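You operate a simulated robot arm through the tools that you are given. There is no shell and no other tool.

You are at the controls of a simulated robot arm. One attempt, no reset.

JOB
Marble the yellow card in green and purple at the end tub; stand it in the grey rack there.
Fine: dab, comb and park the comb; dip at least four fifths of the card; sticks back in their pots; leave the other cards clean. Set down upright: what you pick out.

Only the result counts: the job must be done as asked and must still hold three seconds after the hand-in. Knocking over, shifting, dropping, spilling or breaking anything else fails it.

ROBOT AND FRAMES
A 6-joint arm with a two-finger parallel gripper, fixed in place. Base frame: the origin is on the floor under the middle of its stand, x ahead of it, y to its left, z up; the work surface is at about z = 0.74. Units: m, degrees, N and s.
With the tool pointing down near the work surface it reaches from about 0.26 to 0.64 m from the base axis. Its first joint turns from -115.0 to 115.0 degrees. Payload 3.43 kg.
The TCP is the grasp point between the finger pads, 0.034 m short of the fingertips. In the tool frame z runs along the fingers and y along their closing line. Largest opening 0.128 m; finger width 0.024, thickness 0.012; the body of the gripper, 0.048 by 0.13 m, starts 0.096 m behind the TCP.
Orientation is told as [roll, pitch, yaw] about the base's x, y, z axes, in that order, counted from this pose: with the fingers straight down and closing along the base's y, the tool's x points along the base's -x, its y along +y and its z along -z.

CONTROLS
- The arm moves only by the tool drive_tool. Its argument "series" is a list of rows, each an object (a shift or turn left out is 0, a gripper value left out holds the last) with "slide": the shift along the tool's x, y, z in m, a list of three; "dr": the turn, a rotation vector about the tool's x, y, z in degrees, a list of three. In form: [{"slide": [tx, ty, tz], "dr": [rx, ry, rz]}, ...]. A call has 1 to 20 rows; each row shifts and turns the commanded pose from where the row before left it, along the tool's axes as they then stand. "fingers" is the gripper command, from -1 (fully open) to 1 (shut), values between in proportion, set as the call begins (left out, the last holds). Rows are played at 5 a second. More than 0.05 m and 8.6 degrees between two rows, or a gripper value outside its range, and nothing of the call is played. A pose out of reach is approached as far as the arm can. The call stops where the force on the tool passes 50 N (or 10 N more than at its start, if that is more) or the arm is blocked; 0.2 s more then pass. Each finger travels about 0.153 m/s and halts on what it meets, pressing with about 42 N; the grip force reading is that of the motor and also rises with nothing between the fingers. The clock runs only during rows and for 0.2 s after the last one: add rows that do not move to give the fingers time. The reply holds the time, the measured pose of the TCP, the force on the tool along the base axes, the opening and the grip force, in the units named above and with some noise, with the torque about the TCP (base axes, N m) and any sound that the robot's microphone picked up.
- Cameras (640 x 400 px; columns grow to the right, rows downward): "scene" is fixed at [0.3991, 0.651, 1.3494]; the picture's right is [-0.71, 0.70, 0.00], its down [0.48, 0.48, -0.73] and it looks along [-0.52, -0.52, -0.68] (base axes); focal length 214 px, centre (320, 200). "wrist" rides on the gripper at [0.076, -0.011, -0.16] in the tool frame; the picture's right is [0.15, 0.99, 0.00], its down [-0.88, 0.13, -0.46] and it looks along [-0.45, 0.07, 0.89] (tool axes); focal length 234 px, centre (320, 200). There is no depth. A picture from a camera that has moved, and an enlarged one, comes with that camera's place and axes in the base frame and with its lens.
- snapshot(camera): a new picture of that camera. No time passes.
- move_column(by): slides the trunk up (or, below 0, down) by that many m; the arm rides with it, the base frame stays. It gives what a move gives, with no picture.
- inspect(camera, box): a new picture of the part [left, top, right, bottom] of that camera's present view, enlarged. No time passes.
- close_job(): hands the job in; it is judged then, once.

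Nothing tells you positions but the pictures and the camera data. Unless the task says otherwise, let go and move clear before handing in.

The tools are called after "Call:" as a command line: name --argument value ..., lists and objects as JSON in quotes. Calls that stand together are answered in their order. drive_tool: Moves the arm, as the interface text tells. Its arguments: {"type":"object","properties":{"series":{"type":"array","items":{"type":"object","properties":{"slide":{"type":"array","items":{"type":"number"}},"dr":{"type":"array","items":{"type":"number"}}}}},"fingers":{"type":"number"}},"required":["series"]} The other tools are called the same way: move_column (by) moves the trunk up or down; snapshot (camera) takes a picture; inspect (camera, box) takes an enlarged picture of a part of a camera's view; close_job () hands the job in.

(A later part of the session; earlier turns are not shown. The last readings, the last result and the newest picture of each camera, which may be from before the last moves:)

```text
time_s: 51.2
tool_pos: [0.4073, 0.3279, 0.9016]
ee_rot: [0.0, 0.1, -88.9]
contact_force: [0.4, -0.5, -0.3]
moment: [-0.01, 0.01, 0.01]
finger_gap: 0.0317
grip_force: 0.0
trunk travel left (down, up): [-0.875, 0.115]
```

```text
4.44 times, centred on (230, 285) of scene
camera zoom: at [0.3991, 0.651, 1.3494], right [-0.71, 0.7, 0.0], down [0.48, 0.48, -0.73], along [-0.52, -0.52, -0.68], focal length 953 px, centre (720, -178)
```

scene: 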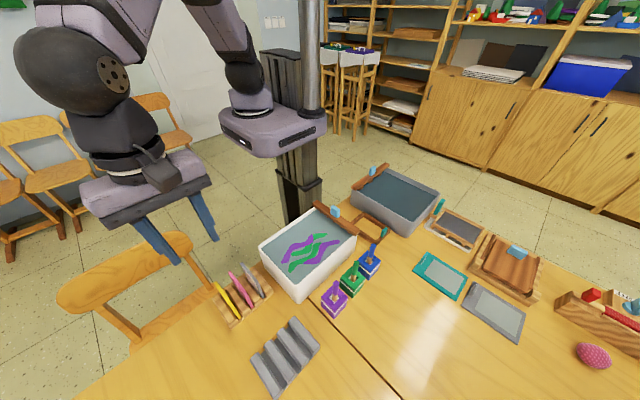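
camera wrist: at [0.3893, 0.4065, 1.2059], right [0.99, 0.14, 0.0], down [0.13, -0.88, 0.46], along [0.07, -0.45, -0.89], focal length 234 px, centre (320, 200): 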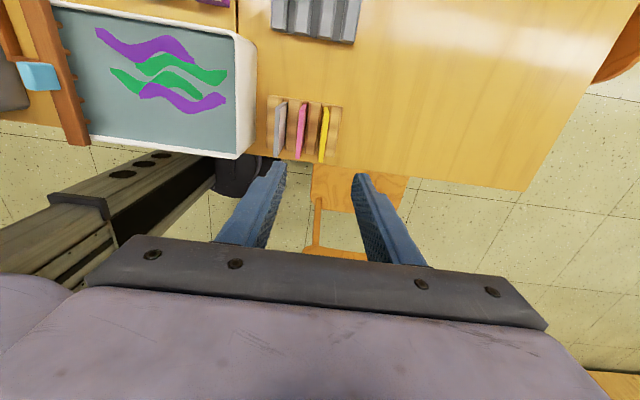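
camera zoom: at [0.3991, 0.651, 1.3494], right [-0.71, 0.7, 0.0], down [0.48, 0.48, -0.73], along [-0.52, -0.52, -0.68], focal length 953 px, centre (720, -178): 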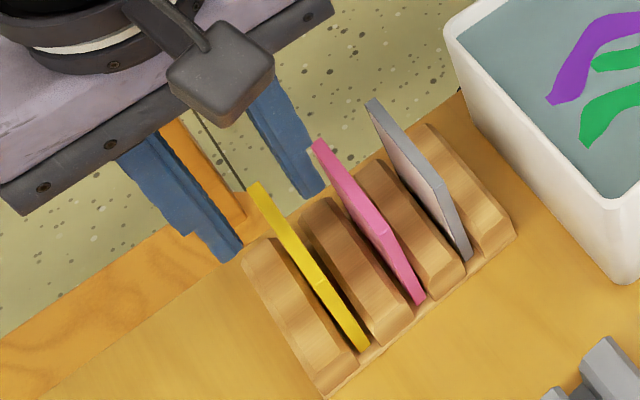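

Yaw is matched now; just sub-millimetre x and 2.5 mm y trims. I'll lower to grip depth.

Call:
drive_tool --series '[{"slide": [-0.0025, -0.0006, 0.015]}, {"slide": [0, 0, 0.014]}, {"slide": [0, 0, 0.0105]}, {"slide": [0, 0, 0]}]'

Call:
inspect --camera "wrist" --box '[250, 110, 390, 240]'

Call:
inspect --camera "scene" --box '[190, 240, 270, 330]'

```text
time_s: 52.2
tool_pos: [0.4076, 0.327, 0.8608]
ee_rot: [-0.1, 0.0, -88.8]
contact_force: [0.2, 0.4, -0.7]
moment: [0.0, 0.01, 0.02]
finger_gap: 0.032
grip_force: 0.1
trunk travel left (down, up): [-0.875, 0.115]
```

```text
3.08 times, centred on (320, 175) of wrist
camera zoom: at [0.3943, 0.4027, 1.0211], right [0.99, 0.17, 0.0], down [0.15, -0.88, 0.46], along [0.08, -0.45, -0.89], focal length 720 px, centre (320, 277)
```

zoom: 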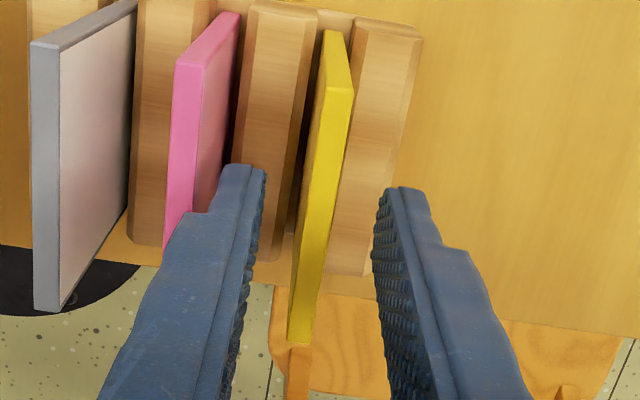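

```text
4.44 times, centred on (230, 285) of scene
camera zoom: at [0.3991, 0.651, 1.3494], right [-0.71, 0.7, 0.0], down [0.48, 0.48, -0.73], along [-0.52, -0.52, -0.68], focal length 953 px, centre (720, -178)
```

zoom: 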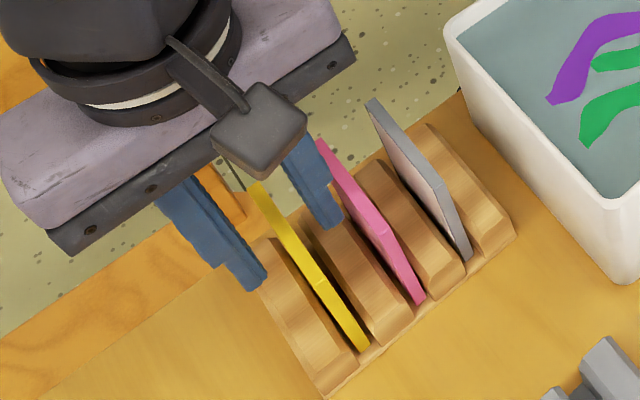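

The card lies centred between the fingers with about 17 mm of overlap, and the pink card is untouched. I'll close.

Call:
drive_tool --series '[{"slide": [0, 0, 0]}, {"slide": [0, 0, 0]}, {"slide": [0, 0, 0]}]' --fingers 1

Call:
inspect --camera "wrist" --box '[250, 110, 390, 240]'

Call:
inspect --camera "scene" --box '[190, 240, 270, 330]'

```text
time_s: 53.0
tool_pos: [0.4074, 0.3274, 0.8618]
ee_rot: [0.0, 0.0, -88.8]
contact_force: [0.2, -0.6, -0.5]
moment: [0.03, -0.01, 0.0]
finger_gap: 0.0049
grip_force: 39.3
trunk travel left (down, up): [-0.875, 0.115]
```

```text
3.08 times, centred on (320, 175) of wrist
camera zoom: at [0.3944, 0.4027, 1.0212], right [0.99, 0.17, 0.0], down [0.15, -0.88, 0.46], along [0.08, -0.45, -0.89], focal length 720 px, centre (320, 277)
```

zoom: 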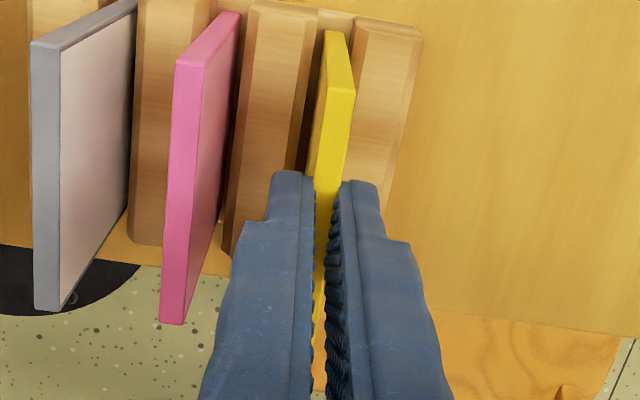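

```text
4.44 times, centred on (230, 285) of scene
camera zoom: at [0.3991, 0.651, 1.3494], right [-0.71, 0.7, 0.0], down [0.48, 0.48, -0.73], along [-0.52, -0.52, -0.68], focal length 953 px, centre (720, -178)
```

zoom: 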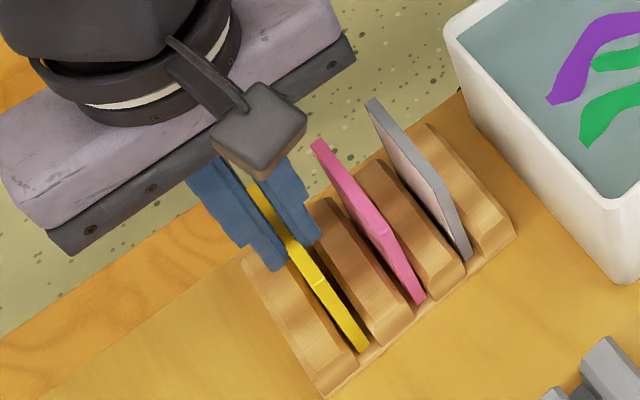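

The card is held. I'll lift it straight out of its slot.

Call:
drive_tool --series '[{"slide": [0, 0, -0.01]}, {"slide": [0, 0, -0.015]}, {"slide": [0, 0, -0.02]}, {"slide": [0, 0, -0.03]}, {"slide": [0, 0, -0.04]}, {"slide": [0, 0, -0.04]}, {"slide": [0, 0, 0]}]'

Call:
inspect --camera "scene" --box '[170, 180, 300, 330]'

Call:
inspect --camera "wrist" --box '[250, 90, 390, 230]'

```text
time_s: 54.6
tool_pos: [0.4076, 0.3282, 1.0166]
ee_rot: [0.0, 0.0, -88.9]
contact_force: [0.3, 0.6, -0.3]
moment: [-0.04, 0.03, 0.0]
finger_gap: 0.0049
grip_force: 39.7
trunk travel left (down, up): [-0.875, 0.115]
```

```text
2.67 times, centred on (235, 255) of scene
camera zoom: at [0.3991, 0.651, 1.3494], right [-0.71, 0.7, 0.0], down [0.48, 0.48, -0.73], along [-0.52, -0.52, -0.68], focal length 572 px, centre (547, 53)
```

zoom: 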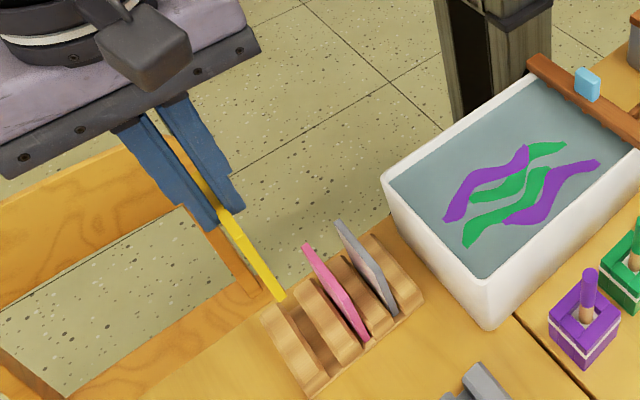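

```text
2.86 times, centred on (320, 160) of wrist
camera zoom: at [0.395, 0.4036, 1.1768], right [0.99, 0.17, 0.0], down [0.15, -0.88, 0.46], along [0.08, -0.45, -0.89], focal length 669 px, centre (320, 314)
```

zoom: 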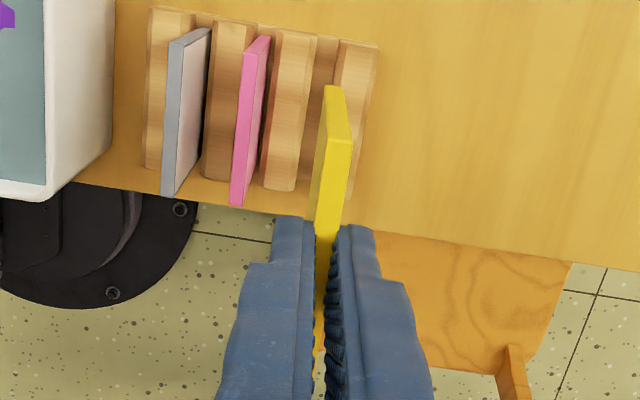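

The yellow card is out and the other cards are untouched. I'll carry it over the bath above the marbled pattern.

Call:
drive_tool --series '[{"slide": [0, 0, -0.005], "dr": [0, 0, 1.2]}, {"slide": [0.0083, -0.038, 0]}, {"slide": [0.0083, -0.038, 0]}, {"slide": [0.0083, -0.038, 0]}, {"slide": [0.0083, -0.038, 0]}, {"slide": [0.0083, -0.038, 0]}, {"slide": [0.0083, -0.038, 0]}, {"slide": [0, 0, 0]}]'

Call:
inspect --camera "scene" --box '[230, 150, 390, 310]'

Call:
inspect --camera "wrist" --box '[220, 40, 420, 230]'

```text
time_s: 56.4
tool_pos: [0.1792, 0.3766, 1.0218]
ee_rot: [0.0, 0.0, -90.0]
contact_force: [-0.2, -0.4, 0.3]
moment: [0.02, 0.0, 0.0]
finger_gap: 0.0049
grip_force: 39.2
trunk travel left (down, up): [-0.875, 0.115]
```

```text
2.50 times, centred on (310, 230) of scene
camera zoom: at [0.3991, 0.651, 1.3494], right [-0.71, 0.7, 0.0], down [0.48, 0.48, -0.73], along [-0.52, -0.52, -0.68], focal length 536 px, centre (345, 125)
```

zoom: 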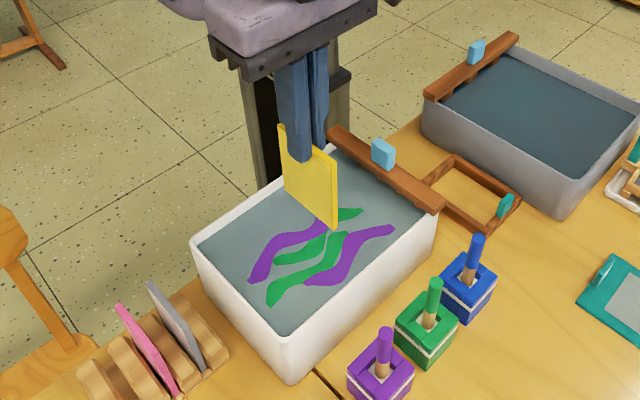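

```text
2.11 times, centred on (320, 135) of wrist
camera zoom: at [0.1678, 0.4527, 1.1816], right [0.99, 0.15, 0.0], down [0.13, -0.88, 0.46], along [0.07, -0.45, -0.89], focal length 493 px, centre (320, 337)
```

zoom: 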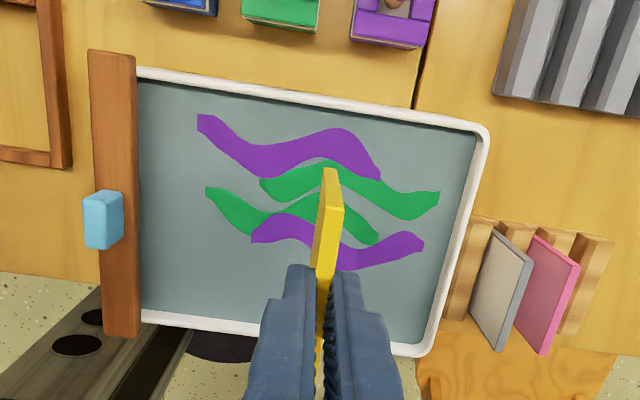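

The card is above the marbled pattern and inside the tub walls. I'll dip it straight down in steps.

Call:
drive_tool --series '[{"slide": [0, 0, 0.02]}, {"slide": [0, 0, 0.02]}, {"slide": [0, 0, 0.02]}, {"slide": [0, 0, 0.02]}, {"slide": [0, 0, 0.02]}, {"slide": [0, 0, 0.02]}, {"slide": [0, 0, 0]}]'

Call:
inspect --camera "scene" --box '[260, 180, 360, 270]'

Call:
inspect --camera "wrist" --box '[250, 90, 390, 230]'

```text
time_s: 58.0
tool_pos: [0.1791, 0.3756, 0.9019]
ee_rot: [0.0, 0.0, -90.0]
contact_force: [-0.1, -0.3, -1.1]
moment: [0.02, 0.02, 0.01]
finger_gap: 0.0049
grip_force: 39.9
trunk travel left (down, up): [-0.875, 0.115]
```

```text
4.44 times, centred on (310, 225) of scene
camera zoom: at [0.3991, 0.651, 1.3494], right [-0.71, 0.7, 0.0], down [0.48, 0.48, -0.73], along [-0.52, -0.52, -0.68], focal length 953 px, centre (364, 89)
```

zoom: 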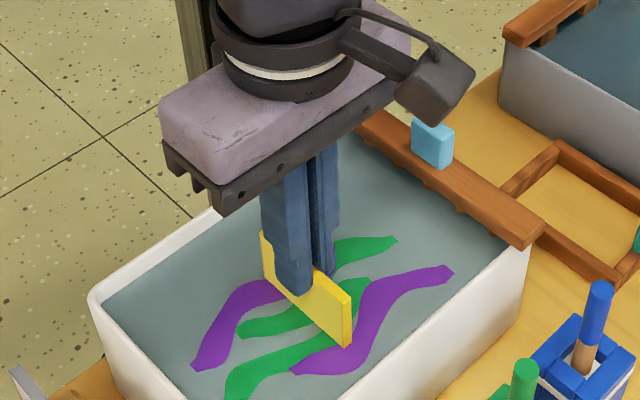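

```text
2.86 times, centred on (320, 160) of wrist
camera zoom: at [0.1684, 0.4524, 1.0609], right [0.99, 0.15, 0.0], down [0.13, -0.88, 0.46], along [0.07, -0.45, -0.89], focal length 669 px, centre (320, 314)
```

zoom: 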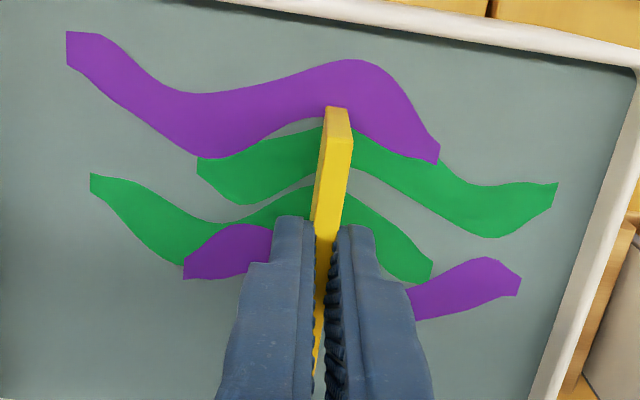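

From the waterline, the liquid surface is at z≈0.840. I'll lower another 33 mm so that about 88% of the card is under.

Call:
drive_tool --series '[{"slide": [0, 0, 0.012]}, {"slide": [0, 0, 0.01]}, {"slide": [0, 0, 0.006]}, {"slide": [0, 0, 0.005]}, {"slide": [0, 0, 0]}, {"slide": [0, 0, 0]}]'

Call:
inspect --camera "scene" --box '[260, 180, 360, 270]'

Call:
inspect --camera "scene" --box '[300, 220, 350, 260]'

Call:
inspect --camera "wrist" --box '[250, 90, 390, 230]'

```text
time_s: 59.4
tool_pos: [0.1797, 0.3772, 0.8681]
ee_rot: [0.0, 0.1, -90.0]
contact_force: [0.1, 0.0, -0.8]
moment: [-0.01, 0.0, 0.0]
finger_gap: 0.0052
grip_force: 39.7
trunk travel left (down, up): [-0.875, 0.115]
```

```text
4.44 times, centred on (310, 225) of scene
camera zoom: at [0.3991, 0.651, 1.3494], right [-0.71, 0.7, 0.0], down [0.48, 0.48, -0.73], along [-0.52, -0.52, -0.68], focal length 953 px, centre (364, 89)
```

zoom: 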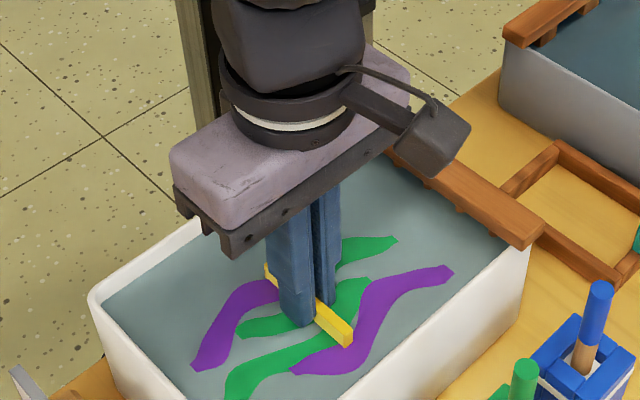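

```text
10.00 times, centred on (325, 240) of scene
camera zoom: at [0.3991, 0.651, 1.3494], right [-0.71, 0.7, 0.0], down [0.48, 0.48, -0.73], along [-0.52, -0.52, -0.68], focal length 2145 px, centre (270, -200)
```

zoom: 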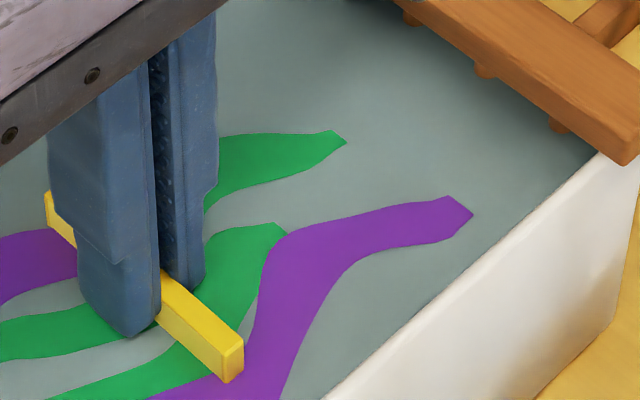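

```text
2.86 times, centred on (320, 160) of wrist
camera zoom: at [0.1678, 0.4527, 1.0281], right [0.99, 0.15, 0.0], down [0.13, -0.88, 0.46], along [0.07, -0.45, -0.89], focal length 669 px, centre (320, 314)
```

zoom: 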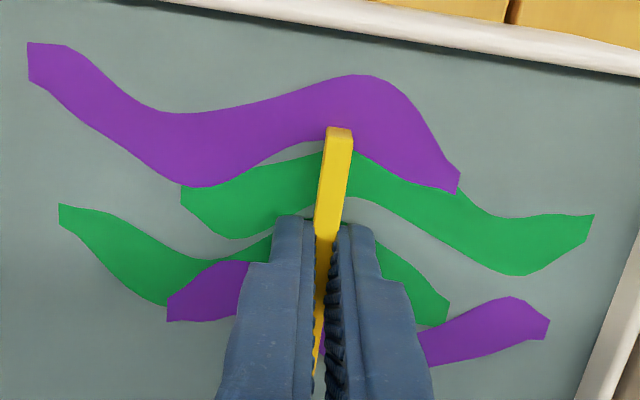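

About 11 mm is left above the surface, roughly 88% dipped, with no contact force. I'll go 2 mm deeper for margin, hold briefly, then lift slowly.

Call:
drive_tool --series '[{"slide": [0, 0, 0.002]}, {"slide": [0, 0, 0]}, {"slide": [0, 0, 0]}, {"slide": [0, 0, 0]}, {"slide": [0, 0, 0]}]'

Call:
drive_tool --series '[{"slide": [0, 0, -0.01]}, {"slide": [0, 0, -0.02]}, {"slide": [0, 0, -0.02]}, {"slide": [0, 0, -0.02]}, {"slide": [0, 0, -0.02]}, {"slide": [0, 0, -0.02]}, {"slide": [0, 0, -0.02]}, {"slide": [0, 0, -0.02]}, {"slide": [0, 0, -0.01]}, {"slide": [0, 0, 0]}]'

Call:
inspect --camera "scene" --box '[230, 150, 390, 310]'

Call:
inspect --camera "wrist" --box '[220, 40, 420, 230]'

```text
time_s: 60.6
tool_pos: [0.1802, 0.3768, 0.8665]
ee_rot: [0.0, 0.1, -90.1]
contact_force: [0.4, -0.1, 0.3]
moment: [-0.01, 0.01, 0.0]
finger_gap: 0.0052
grip_force: 39.4
trunk travel left (down, up): [-0.875, 0.115]
```

```text
time_s: 62.8
tool_pos: [0.1802, 0.3765, 1.0271]
ee_rot: [0.0, -0.1, -90.0]
contact_force: [0.7, -0.4, -1.1]
moment: [-0.01, -0.04, 0.0]
finger_gap: 0.005
grip_force: 38.8
trunk travel left (down, up): [-0.875, 0.115]
```

```text
2.50 times, centred on (310, 230) of scene
camera zoom: at [0.3991, 0.651, 1.3494], right [-0.71, 0.7, 0.0], down [0.48, 0.48, -0.73], along [-0.52, -0.52, -0.68], focal length 536 px, centre (345, 125)
```

zoom: 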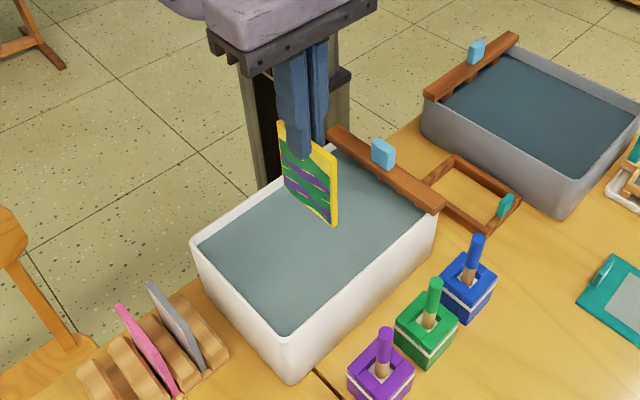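

```text
2.11 times, centred on (320, 135) of wrist
camera zoom: at [0.168, 0.4528, 1.1863], right [0.99, 0.15, 0.0], down [0.13, -0.88, 0.46], along [0.07, -0.45, -0.89], focal length 493 px, centre (320, 337)
```

zoom: 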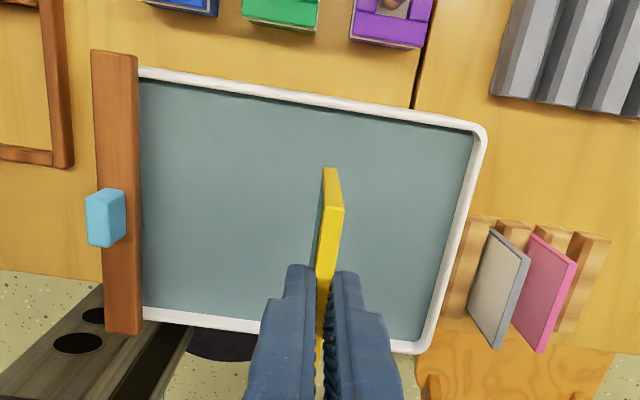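

The card took up the green and purple pattern and the bath is clear. A quick look at its coverage, then on to the rack.

Call:
inspect --camera "scene" --box '[285, 190, 335, 245]'

Call:
drive_tool --series '[{"slide": [0.0255, 0.031, 0]}, {"slide": [0.0255, 0.031, 0]}, {"slide": [0.0255, 0.031, 0]}, {"slide": [0.0255, 0.031, 0]}, {"slide": [0.0255, 0.031, 0]}, {"slide": [0, 0, 0]}]'

Call:
inspect --camera "scene" --box '[220, 240, 340, 400]'

Call:
inspect --camera "wrist" --box '[230, 50, 410, 230]'

```text
7.27 times, centred on (310, 218) of scene
camera zoom: at [0.3991, 0.651, 1.3494], right [-0.71, 0.7, 0.0], down [0.48, 0.48, -0.73], along [-0.52, -0.52, -0.68], focal length 1560 px, centre (393, 73)
```

zoom: 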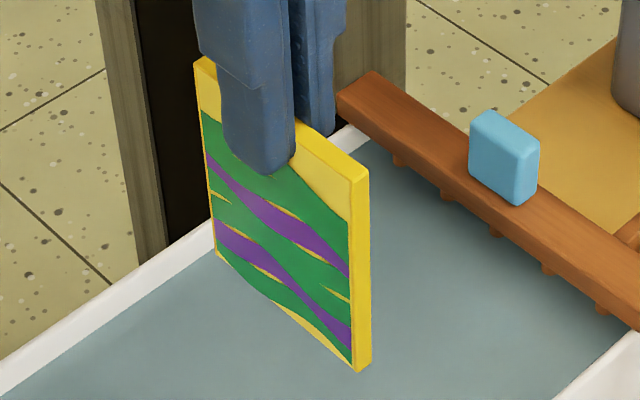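

```text
time_s: 64.2
tool_pos: [0.333, 0.5035, 1.0275]
ee_rot: [0.1, 0.1, -90.0]
contact_force: [0.0, -0.6, 0.4]
moment: [0.0, -0.02, -0.02]
finger_gap: 0.0052
grip_force: 39.9
trunk travel left (down, up): [-0.875, 0.115]
```

```text
2.50 times, centred on (280, 320) of scene
camera zoom: at [0.3991, 0.651, 1.3494], right [-0.71, 0.7, 0.0], down [0.48, 0.48, -0.73], along [-0.52, -0.52, -0.68], focal length 536 px, centre (420, -100)
```

zoom: 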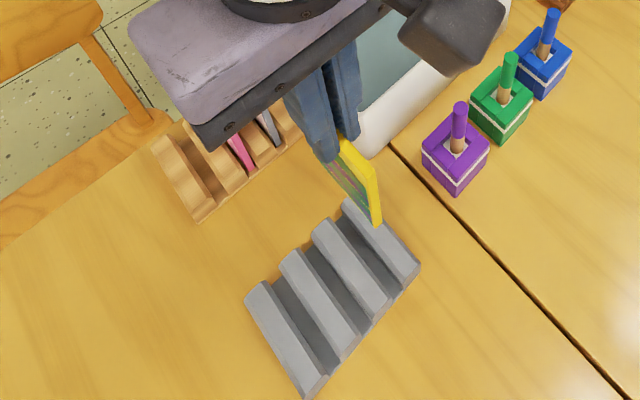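

```text
2.22 times, centred on (320, 140) of wrist
camera zoom: at [0.3217, 0.5795, 1.1865], right [0.99, 0.15, 0.0], down [0.13, -0.88, 0.46], along [0.07, -0.45, -0.89], focal length 520 px, centre (320, 333)
```

zoom: 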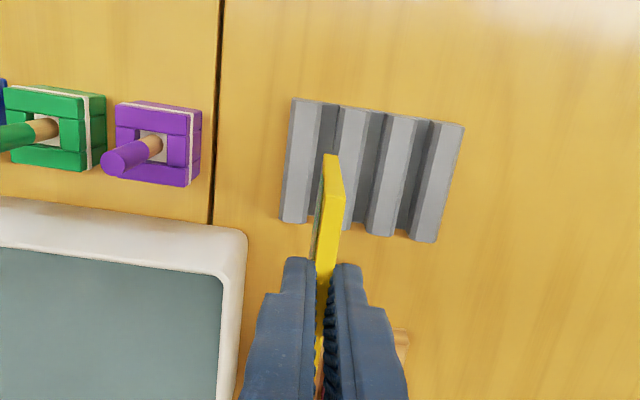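

The card is marbled over the dipped part. I'm now above the rack's first slot at about (0.334, 0.51). I'll zoom in to align precisely.

Call:
inspect --camera "wrist" --box '[290, 85, 390, 165]'

Call:
inspect --camera "scene" --box '[270, 280, 340, 370]'

```text
5.00 times, centred on (340, 125) of wrist
camera zoom: at [0.3217, 0.5795, 1.1865], right [0.99, 0.15, 0.0], down [0.13, -0.88, 0.46], along [0.07, -0.45, -0.89], focal length 1171 px, centre (220, 575)
```

zoom: 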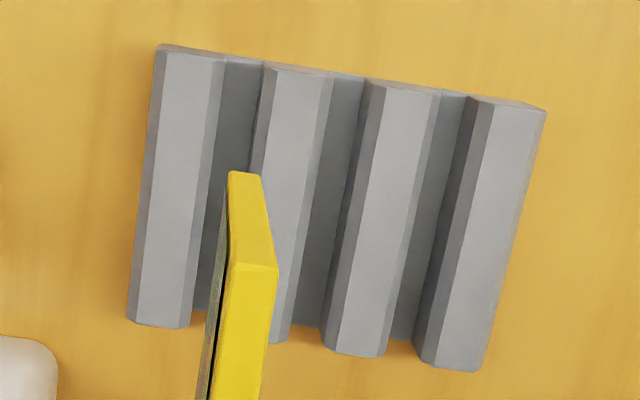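

```text
4.44 times, centred on (305, 325) of scene
camera zoom: at [0.3991, 0.651, 1.3494], right [-0.71, 0.7, 0.0], down [0.48, 0.48, -0.73], along [-0.52, -0.52, -0.68], focal length 953 px, centre (387, -356)
```

zoom: 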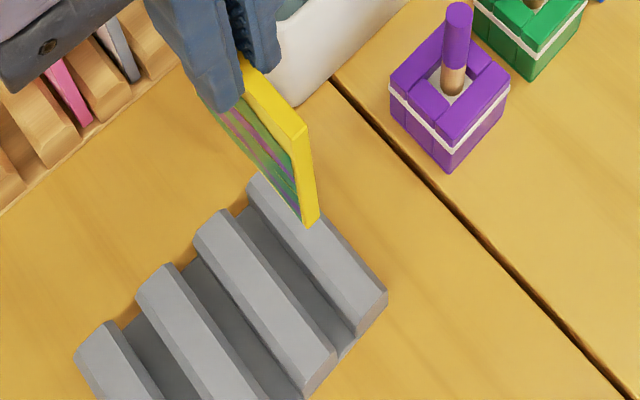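

The slot-1 centre is about 3 mm further in +x, the rack centre about 6 mm further in +y, and the rack is turned roughly 1° relative to the card. I'll correct and lower until the card is just above the ridges, then recheck.

Call:
drive_tool --series '[{"slide": [0.003, 0.0015, 0.02], "dr": [0, 0, -0.5]}, {"slide": [0.003, 0.0015, 0.03], "dr": [0, 0, -0.5]}, {"slide": [0, 0, 0.03]}, {"slide": [0, 0, 0.025]}, {"slide": [0, 0, 0.01]}, {"slide": [0, 0, 0]}]'

Call:
inspect --camera "wrist" --box '[270, 75, 400, 185]'

Call:
inspect --camera "scene" --box '[250, 290, 340, 390]'

```text
time_s: 65.6
tool_pos: [0.336, 0.5091, 0.9111]
ee_rot: [0.0, 0.1, -89.0]
contact_force: [0.4, -0.1, 0.1]
moment: [0.01, 0.0, -0.02]
finger_gap: 0.0049
grip_force: 39.5
trunk travel left (down, up): [-0.875, 0.115]
```

```text
3.64 times, centred on (335, 130) of wrist
camera zoom: at [0.325, 0.5855, 1.0712], right [0.99, 0.16, 0.0], down [0.15, -0.88, 0.46], along [0.07, -0.45, -0.89], focal length 852 px, centre (266, 454)
```

zoom: 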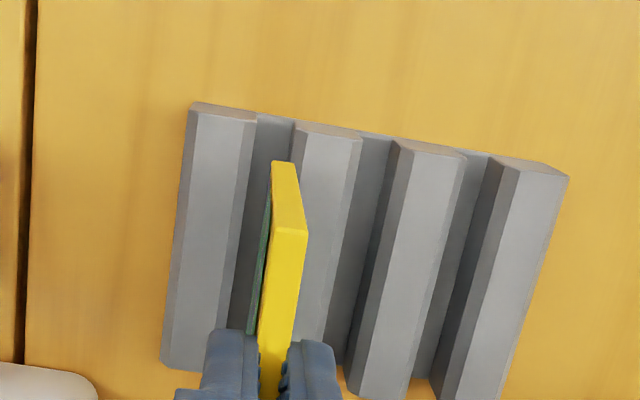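

```text
4.00 times, centred on (295, 340) of scene
camera zoom: at [0.3991, 0.651, 1.3494], right [-0.71, 0.7, 0.0], down [0.48, 0.48, -0.73], along [-0.52, -0.52, -0.68], focal length 858 px, centre (420, -360)
```

zoom: 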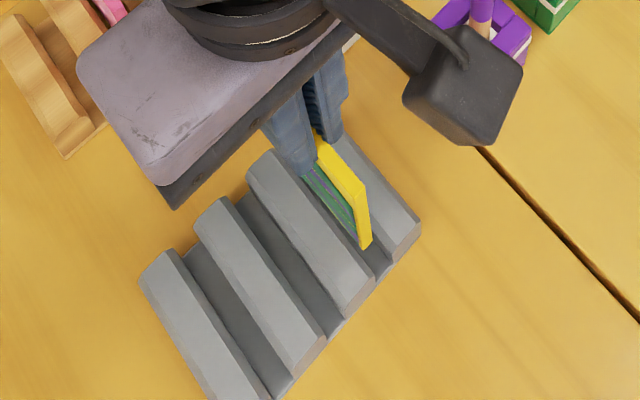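

Call:
inspect --camera "wrist" --box '[310, 95, 370, 145]'

Call:
inspect --camera "scene" --box '[305, 315, 365, 365]'

```text
8.00 times, centred on (340, 120) of wrist
camera zoom: at [0.325, 0.5855, 1.0712], right [0.99, 0.16, 0.0], down [0.15, -0.88, 0.46], along [0.07, -0.45, -0.89], focal length 1873 px, centre (160, 840)
```

zoom: 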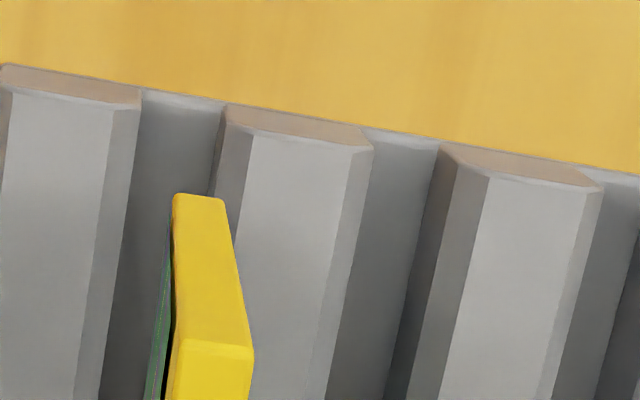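

```text
8.00 times, centred on (335, 340) of scene
camera zoom: at [0.3991, 0.651, 1.3494], right [-0.71, 0.7, 0.0], down [0.48, 0.48, -0.73], along [-0.52, -0.52, -0.68], focal length 1716 px, centre (200, -920)
```

zoom: 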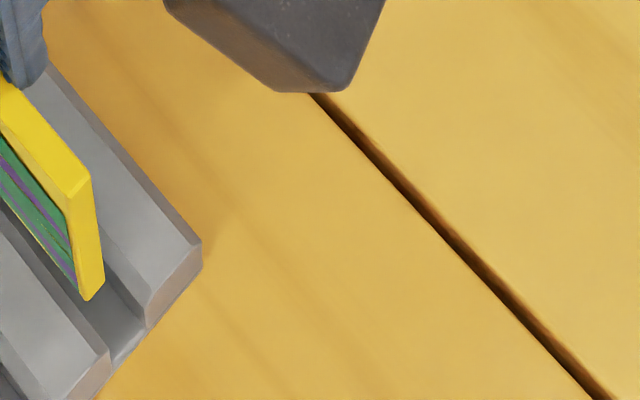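

Measured more closely, the card is about 2.7 mm too far in +x and needs about 0.7° more turn to match the slot. I'll correct and lower part way into the slot.

Call:
drive_tool --series '[{"slide": [0, -0.0027, 0], "dr": [0, 0, -0.7]}, {"slide": [0, 0, 0.01]}, {"slide": [0, 0, 0.005]}, {"slide": [0, 0, 0]}]'

Call:
inspect --camera "wrist" --box '[300, 85, 370, 155]'

Call:
inspect --camera "scene" --box '[295, 310, 355, 370]'

```text
time_s: 66.6
tool_pos: [0.3356, 0.5101, 0.8962]
ee_rot: [0.1, -0.1, -88.3]
contact_force: [-0.1, 0.3, -0.3]
moment: [0.04, 0.02, -0.02]
finger_gap: 0.0049
grip_force: 39.4
trunk travel left (down, up): [-0.875, 0.115]
```

```text
5.71 times, centred on (335, 120) of wrist
camera zoom: at [0.3211, 0.5859, 1.0561], right [0.98, 0.18, 0.0], down [0.16, -0.88, 0.46], along [0.08, -0.45, -0.89], focal length 1338 px, centre (234, 657)
```

zoom: 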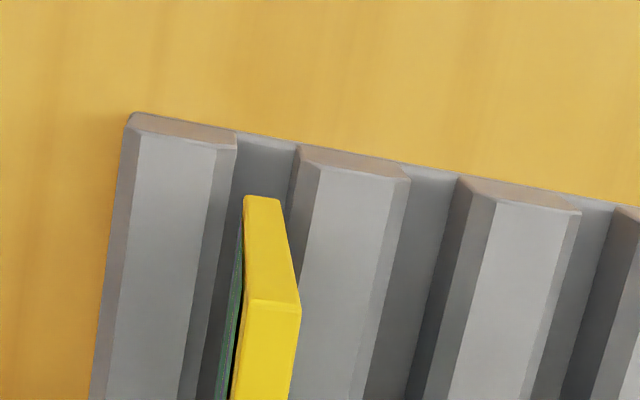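

```text
6.67 times, centred on (325, 340) of scene
camera zoom: at [0.3991, 0.651, 1.3494], right [-0.71, 0.7, 0.0], down [0.48, 0.48, -0.73], along [-0.52, -0.52, -0.68], focal length 1430 px, centre (287, -733)
```

zoom: 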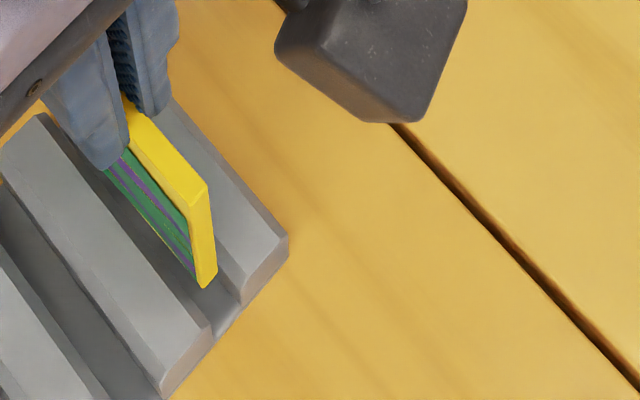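

Now centred within about a millimetre. I'll lower into the slot in small steps, watching the force.

Call:
drive_tool --series '[{"slide": [0, 0, 0.006]}, {"slide": [0, 0, 0.006]}, {"slide": [0, 0, 0.006]}, {"slide": [0, 0, 0]}]'

Call:
inspect --camera "wrist" --box '[300, 85, 370, 155]'

Call:
inspect --camera "scene" --box '[295, 310, 355, 370]'

```text
time_s: 67.6
tool_pos: [0.3357, 0.5095, 0.8791]
ee_rot: [0.0, -0.1, -88.4]
contact_force: [0.8, 0.6, 0.5]
moment: [-0.01, 0.01, 0.02]
finger_gap: 0.0052
grip_force: 39.4
trunk travel left (down, up): [-0.875, 0.115]
```

```text
5.71 times, centred on (335, 120) of wrist
camera zoom: at [0.3212, 0.5857, 1.0382], right [0.98, 0.18, 0.0], down [0.16, -0.88, 0.46], along [0.08, -0.45, -0.89], focal length 1338 px, centre (234, 657)
```

zoom: 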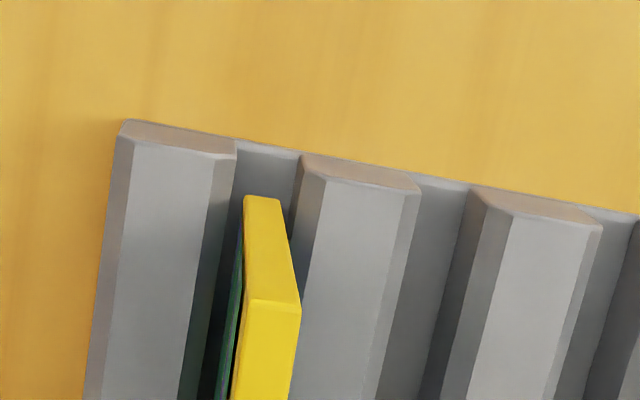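

```text
6.67 times, centred on (325, 340) of scene
camera zoom: at [0.3991, 0.651, 1.3494], right [-0.71, 0.7, 0.0], down [0.48, 0.48, -0.73], along [-0.52, -0.52, -0.68], focal length 1430 px, centre (287, -733)
```

zoom: 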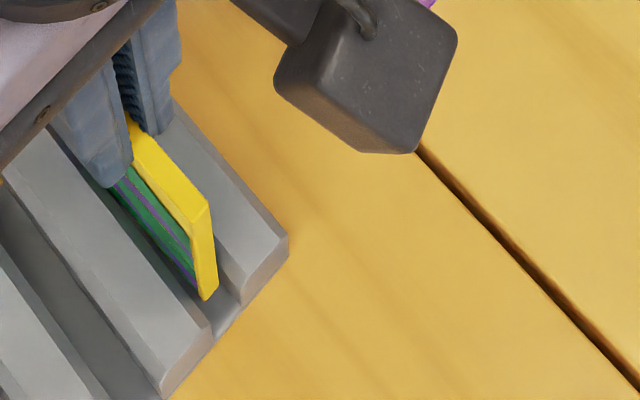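

It's entering the slot without contact. Continuing down.

Call:
drive_tool --series '[{"slide": [0, 0, 0.004]}, {"slide": [0, 0, 0.004]}, {"slide": [0, 0, 0.003]}, {"slide": [0, 0, 0]}]'

Call:
inspect --camera "scene" --box '[295, 310, 355, 370]'

Call:
inspect --camera "wrist" --box '[300, 85, 370, 155]'

```text
time_s: 68.6
tool_pos: [0.3353, 0.509, 0.8674]
ee_rot: [0.0, 0.1, -88.2]
contact_force: [-0.2, 0.6, -0.6]
moment: [0.01, 0.01, -0.02]
finger_gap: 0.0049
grip_force: 39.2
trunk travel left (down, up): [-0.875, 0.115]
```

```text
6.67 times, centred on (325, 340) of scene
camera zoom: at [0.3991, 0.651, 1.3494], right [-0.71, 0.7, 0.0], down [0.48, 0.48, -0.73], along [-0.52, -0.52, -0.68], focal length 1430 px, centre (287, -733)
```

zoom: 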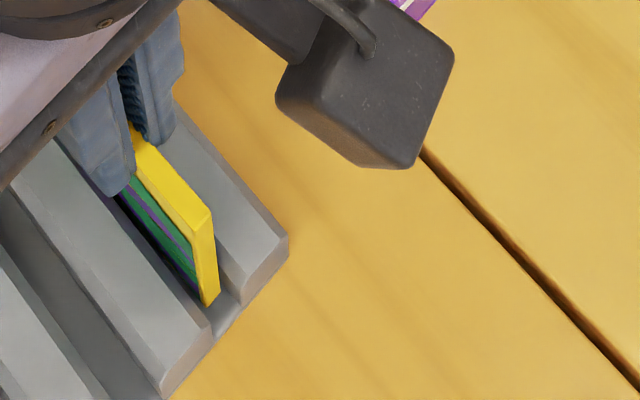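

```text
5.71 times, centred on (335, 120) of wrist
camera zoom: at [0.3208, 0.5856, 1.0275], right [0.98, 0.18, 0.0], down [0.16, -0.88, 0.46], along [0.08, -0.45, -0.89], focal length 1338 px, centre (234, 657)
```

zoom: 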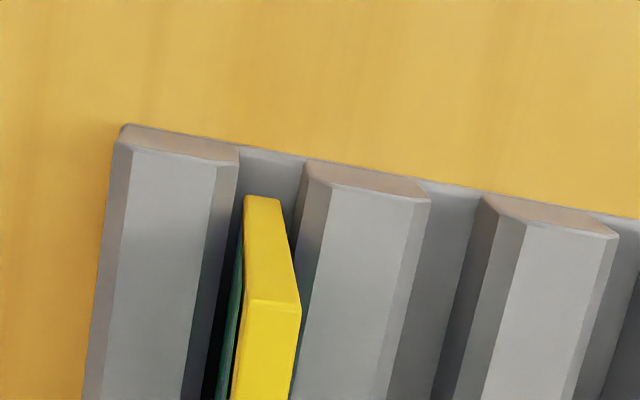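

Call:
drive_tool --series '[{"slide": [0, 0.0005, 0.002]}, {"slide": [0, 0, 0.0015]}, {"slide": [0, 0, 0]}]'

Call:
drive_tool --series '[{"slide": [0, 0, 0.0015]}, {"slide": [0, 0, 0]}]'

Call:
drive_tool --series '[{"slide": [0, 0, 0.001]}, {"slide": [0, 0, 0]}]'

Call:
inspect --camera "scene" --box '[295, 310, 355, 370]'

```text
time_s: 69.4
tool_pos: [0.3343, 0.5091, 0.864]
ee_rot: [0.0, 0.0, -88.3]
contact_force: [-0.5, -0.5, 0.3]
moment: [-0.01, 0.01, 0.02]
finger_gap: 0.0049
grip_force: 39.7
trunk travel left (down, up): [-0.875, 0.115]
```

```text
time_s: 70.0
tool_pos: [0.3337, 0.5093, 0.8627]
ee_rot: [0.1, -0.1, -88.3]
contact_force: [0.6, 0.3, -0.6]
moment: [-0.02, -0.01, 0.01]
finger_gap: 0.0051
grip_force: 39.4
trunk travel left (down, up): [-0.875, 0.115]
```

```text
time_s: 70.6
tool_pos: [0.3363, 0.5097, 0.8607]
ee_rot: [-0.1, 0.0, -88.3]
contact_force: [1.0, -1.2, -0.7]
moment: [-0.03, 0.03, 0.0]
finger_gap: 0.0048
grip_force: 39.6
trunk travel left (down, up): [-0.875, 0.115]
```

```text
6.67 times, centred on (325, 340) of scene
camera zoom: at [0.3991, 0.651, 1.3494], right [-0.71, 0.7, 0.0], down [0.48, 0.48, -0.73], along [-0.52, -0.52, -0.68], focal length 1430 px, centre (287, -733)
```

zoom: 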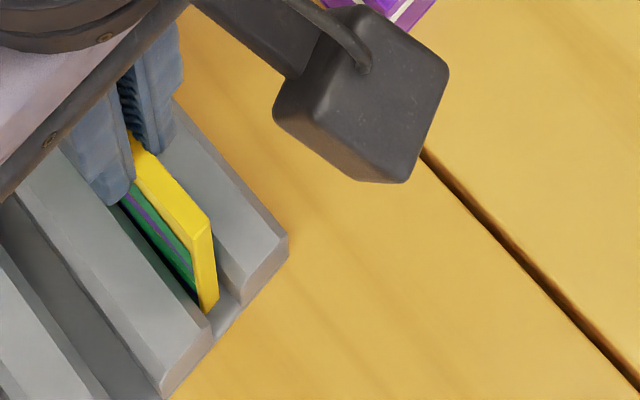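

Call:
drive_tool --series '[{"slide": [0, 0, 0.0015]}, {"slide": [0, 0, 0]}]'

Call:
drive_tool --series '[{"slide": [0, 0, 0.0015]}, {"slide": [0, 0, 0]}]'

Call:
inspect --camera "scene" --box '[305, 325, 345, 365]'

Call:
inspect --camera "wrist" --box '[300, 85, 370, 155]'

```text
time_s: 71.2
tool_pos: [0.3348, 0.5105, 0.8609]
ee_rot: [0.1, 0.2, -88.3]
contact_force: [0.3, -1.0, 5.4]
moment: [-0.11, -0.02, 0.01]
finger_gap: 0.0051
grip_force: 39.6
trunk travel left (down, up): [-0.875, 0.115]
```

```text
time_s: 71.8
tool_pos: [0.3351, 0.5084, 0.8602]
ee_rot: [0.1, 0.2, -88.3]
contact_force: [-0.6, -0.1, 15.9]
moment: [-0.27, -0.03, -0.01]
finger_gap: 0.0048
grip_force: 39.6
trunk travel left (down, up): [-0.875, 0.115]
```

```text
10.00 times, centred on (325, 345) of scene
camera zoom: at [0.3991, 0.651, 1.3494], right [-0.71, 0.7, 0.0], down [0.48, 0.48, -0.73], along [-0.52, -0.52, -0.68], focal length 2145 px, centre (270, -1250)
```

zoom: 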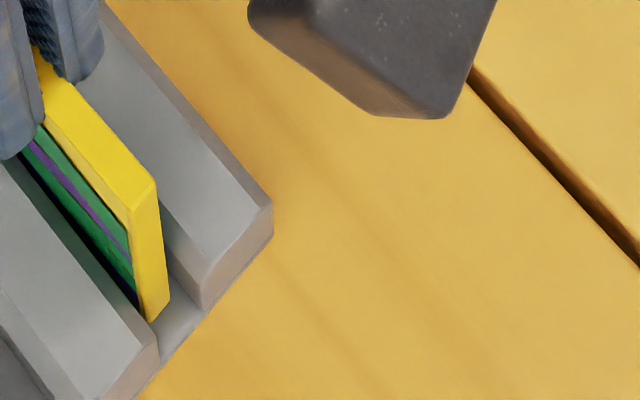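

```text
5.71 times, centred on (335, 120) of wrist
camera zoom: at [0.3212, 0.5851, 1.0208], right [0.98, 0.18, 0.0], down [0.16, -0.88, 0.45], along [0.08, -0.45, -0.89], focal length 1338 px, centre (234, 657)
```

zoom: 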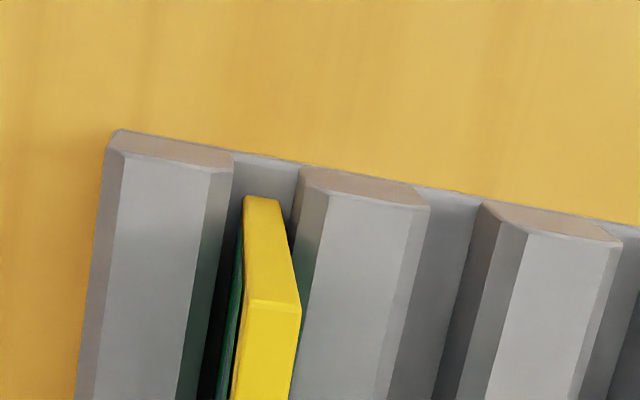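

The card rests on the slot floor (16 N). I'll ease off the pressure before releasing.

Call:
drive_tool --series '[{"slide": [0, 0, -0.002]}, {"slide": [0, 0, 0]}, {"slide": [0, 0, 0]}]'

```text
time_s: 72.6
tool_pos: [0.3346, 0.5099, 0.8599]
ee_rot: [0.0, 0.0, -88.4]
contact_force: [0.0, 1.0, 8.8]
moment: [0.25, 0.0, -0.01]
finger_gap: 0.0049
grip_force: 39.0
trunk travel left (down, up): [-0.875, 0.115]
```

Call:
drive_tool --series '[{"slide": [0, 0, -0.0007]}, {"slide": [0, 0, 0]}, {"slide": [0, 0, 0]}]'

Call:
inspect --camera "scene" --box '[295, 310, 355, 370]'

```text
time_s: 73.4
tool_pos: [0.3347, 0.5093, 0.8622]
ee_rot: [0.0, -0.1, -88.3]
contact_force: [-0.2, 0.8, 3.0]
moment: [0.22, -0.01, 0.02]
finger_gap: 0.0049
grip_force: 39.2
trunk travel left (down, up): [-0.875, 0.115]
```

```text
6.67 times, centred on (325, 340) of scene
camera zoom: at [0.3991, 0.651, 1.3494], right [-0.71, 0.7, 0.0], down [0.48, 0.48, -0.73], along [-0.52, -0.52, -0.68], focal length 1430 px, centre (287, -733)
```

zoom: 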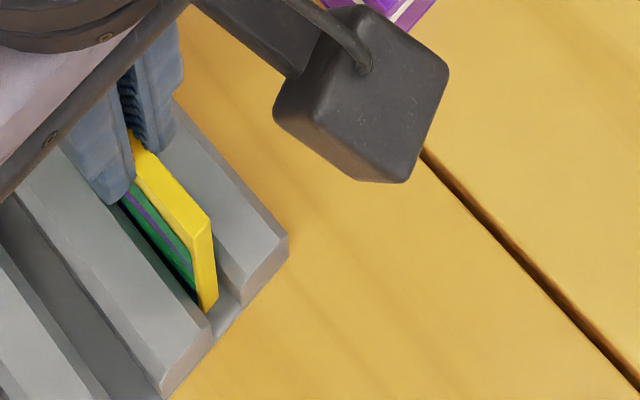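

Only light contact remains (3 N). I'll open the fingers gradually.

Call:
drive_tool --series '[{"slide": [0, 0, 0]}, {"slide": [0, 0, 0]}, {"slide": [0, 0, 0]}]' --fingers 0.8

Call:
inspect --camera "scene" --box '[295, 310, 355, 370]'

Call:
inspect --camera "wrist" --box '[270, 85, 370, 205]'

```text
time_s: 74.2
tool_pos: [0.3358, 0.5098, 0.8606]
ee_rot: [0.0, 0.0, -88.4]
contact_force: [0.1, -0.1, 0.1]
moment: [-0.01, 0.0, 0.01]
finger_gap: 0.0129
grip_force: 0.0
trunk travel left (down, up): [-0.875, 0.115]
```

```text
6.67 times, centred on (325, 340) of scene
camera zoom: at [0.3991, 0.651, 1.3494], right [-0.71, 0.7, 0.0], down [0.48, 0.48, -0.73], along [-0.52, -0.52, -0.68], focal length 1430 px, centre (287, -733)
```

zoom: 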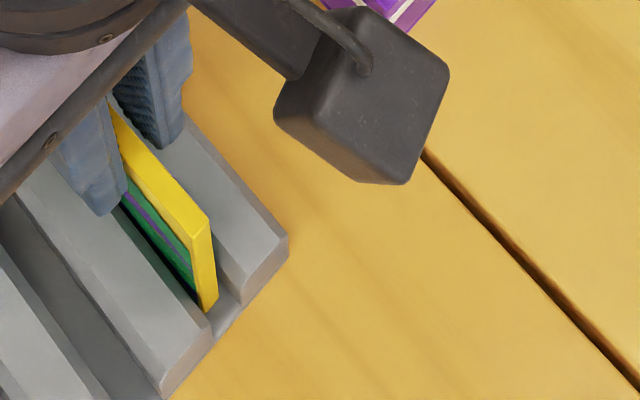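

```text
3.33 times, centred on (320, 145) of wrist
camera zoom: at [0.3217, 0.5858, 1.0209], right [0.98, 0.18, 0.0], down [0.16, -0.88, 0.46], along [0.08, -0.45, -0.89], focal length 781 px, centre (320, 383)
```

zoom: 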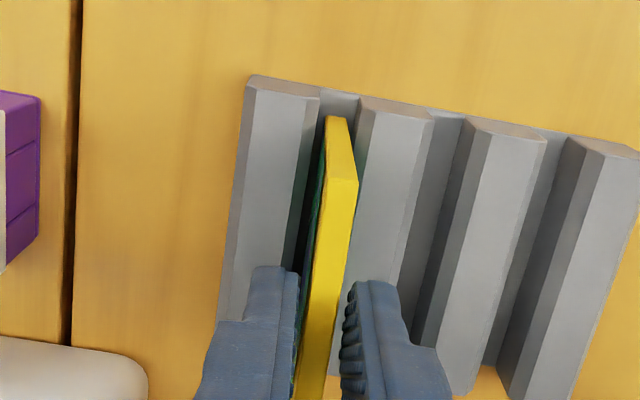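

The card stands on its own. I'll open a little more and rise straight up.

Call:
drive_tool --series '[{"slide": [0, 0, 0]}, {"slide": [0, 0, 0]}]' --fingers 0.5

Call:
drive_tool --series '[{"slide": [0, 0, -0.01]}, {"slide": [0, 0, -0.015]}, {"slide": [0, 0, -0.02]}, {"slide": [0, 0, -0.03]}, {"slide": [0, 0, -0.04]}, {"slide": [0, 0, -0.04]}, {"slide": [0, 0, 0]}]'

Call:
inspect --camera "scene" --box '[250, 290, 350, 390]'

Call:
inspect --camera "wrist" --box '[250, 60, 400, 200]'

```text
time_s: 74.8
tool_pos: [0.3351, 0.5095, 0.8609]
ee_rot: [0.0, 0.0, -88.3]
contact_force: [0.1, 0.2, -0.3]
moment: [0.01, 0.02, -0.01]
finger_gap: 0.0319
grip_force: 0.1
trunk travel left (down, up): [-0.875, 0.115]
```

```text
time_s: 76.4
tool_pos: [0.3336, 0.5115, 1.0146]
ee_rot: [0.0, -0.1, -88.4]
contact_force: [-0.8, 0.3, -1.2]
moment: [-0.01, -0.04, 0.03]
finger_gap: 0.0322
grip_force: 0.1
trunk travel left (down, up): [-0.875, 0.115]
```

```text
4.00 times, centred on (300, 340) of scene
camera zoom: at [0.3991, 0.651, 1.3494], right [-0.71, 0.7, 0.0], down [0.48, 0.48, -0.73], along [-0.52, -0.52, -0.68], focal length 858 px, centre (400, -360)
```

zoom: 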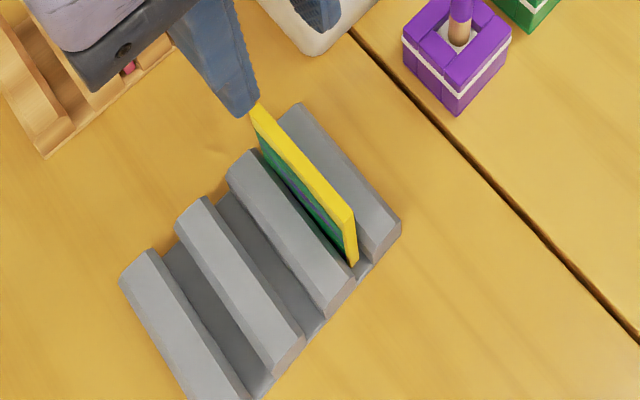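

```text
2.86 times, centred on (325, 130) of wrist
camera zoom: at [0.3207, 0.5869, 1.1743], right [0.98, 0.18, 0.0], down [0.16, -0.88, 0.46], along [0.08, -0.45, -0.89], focal length 669 px, centre (306, 400)
```

zoom: 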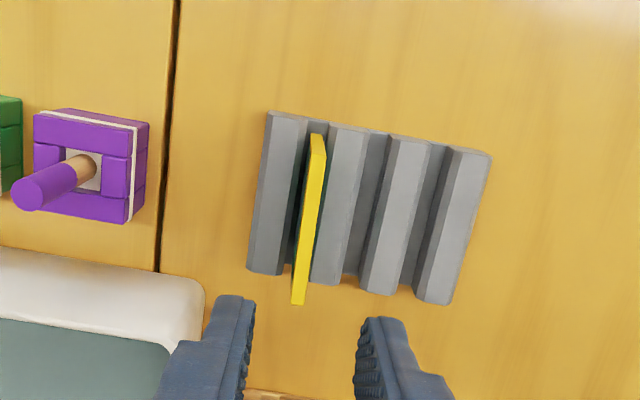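

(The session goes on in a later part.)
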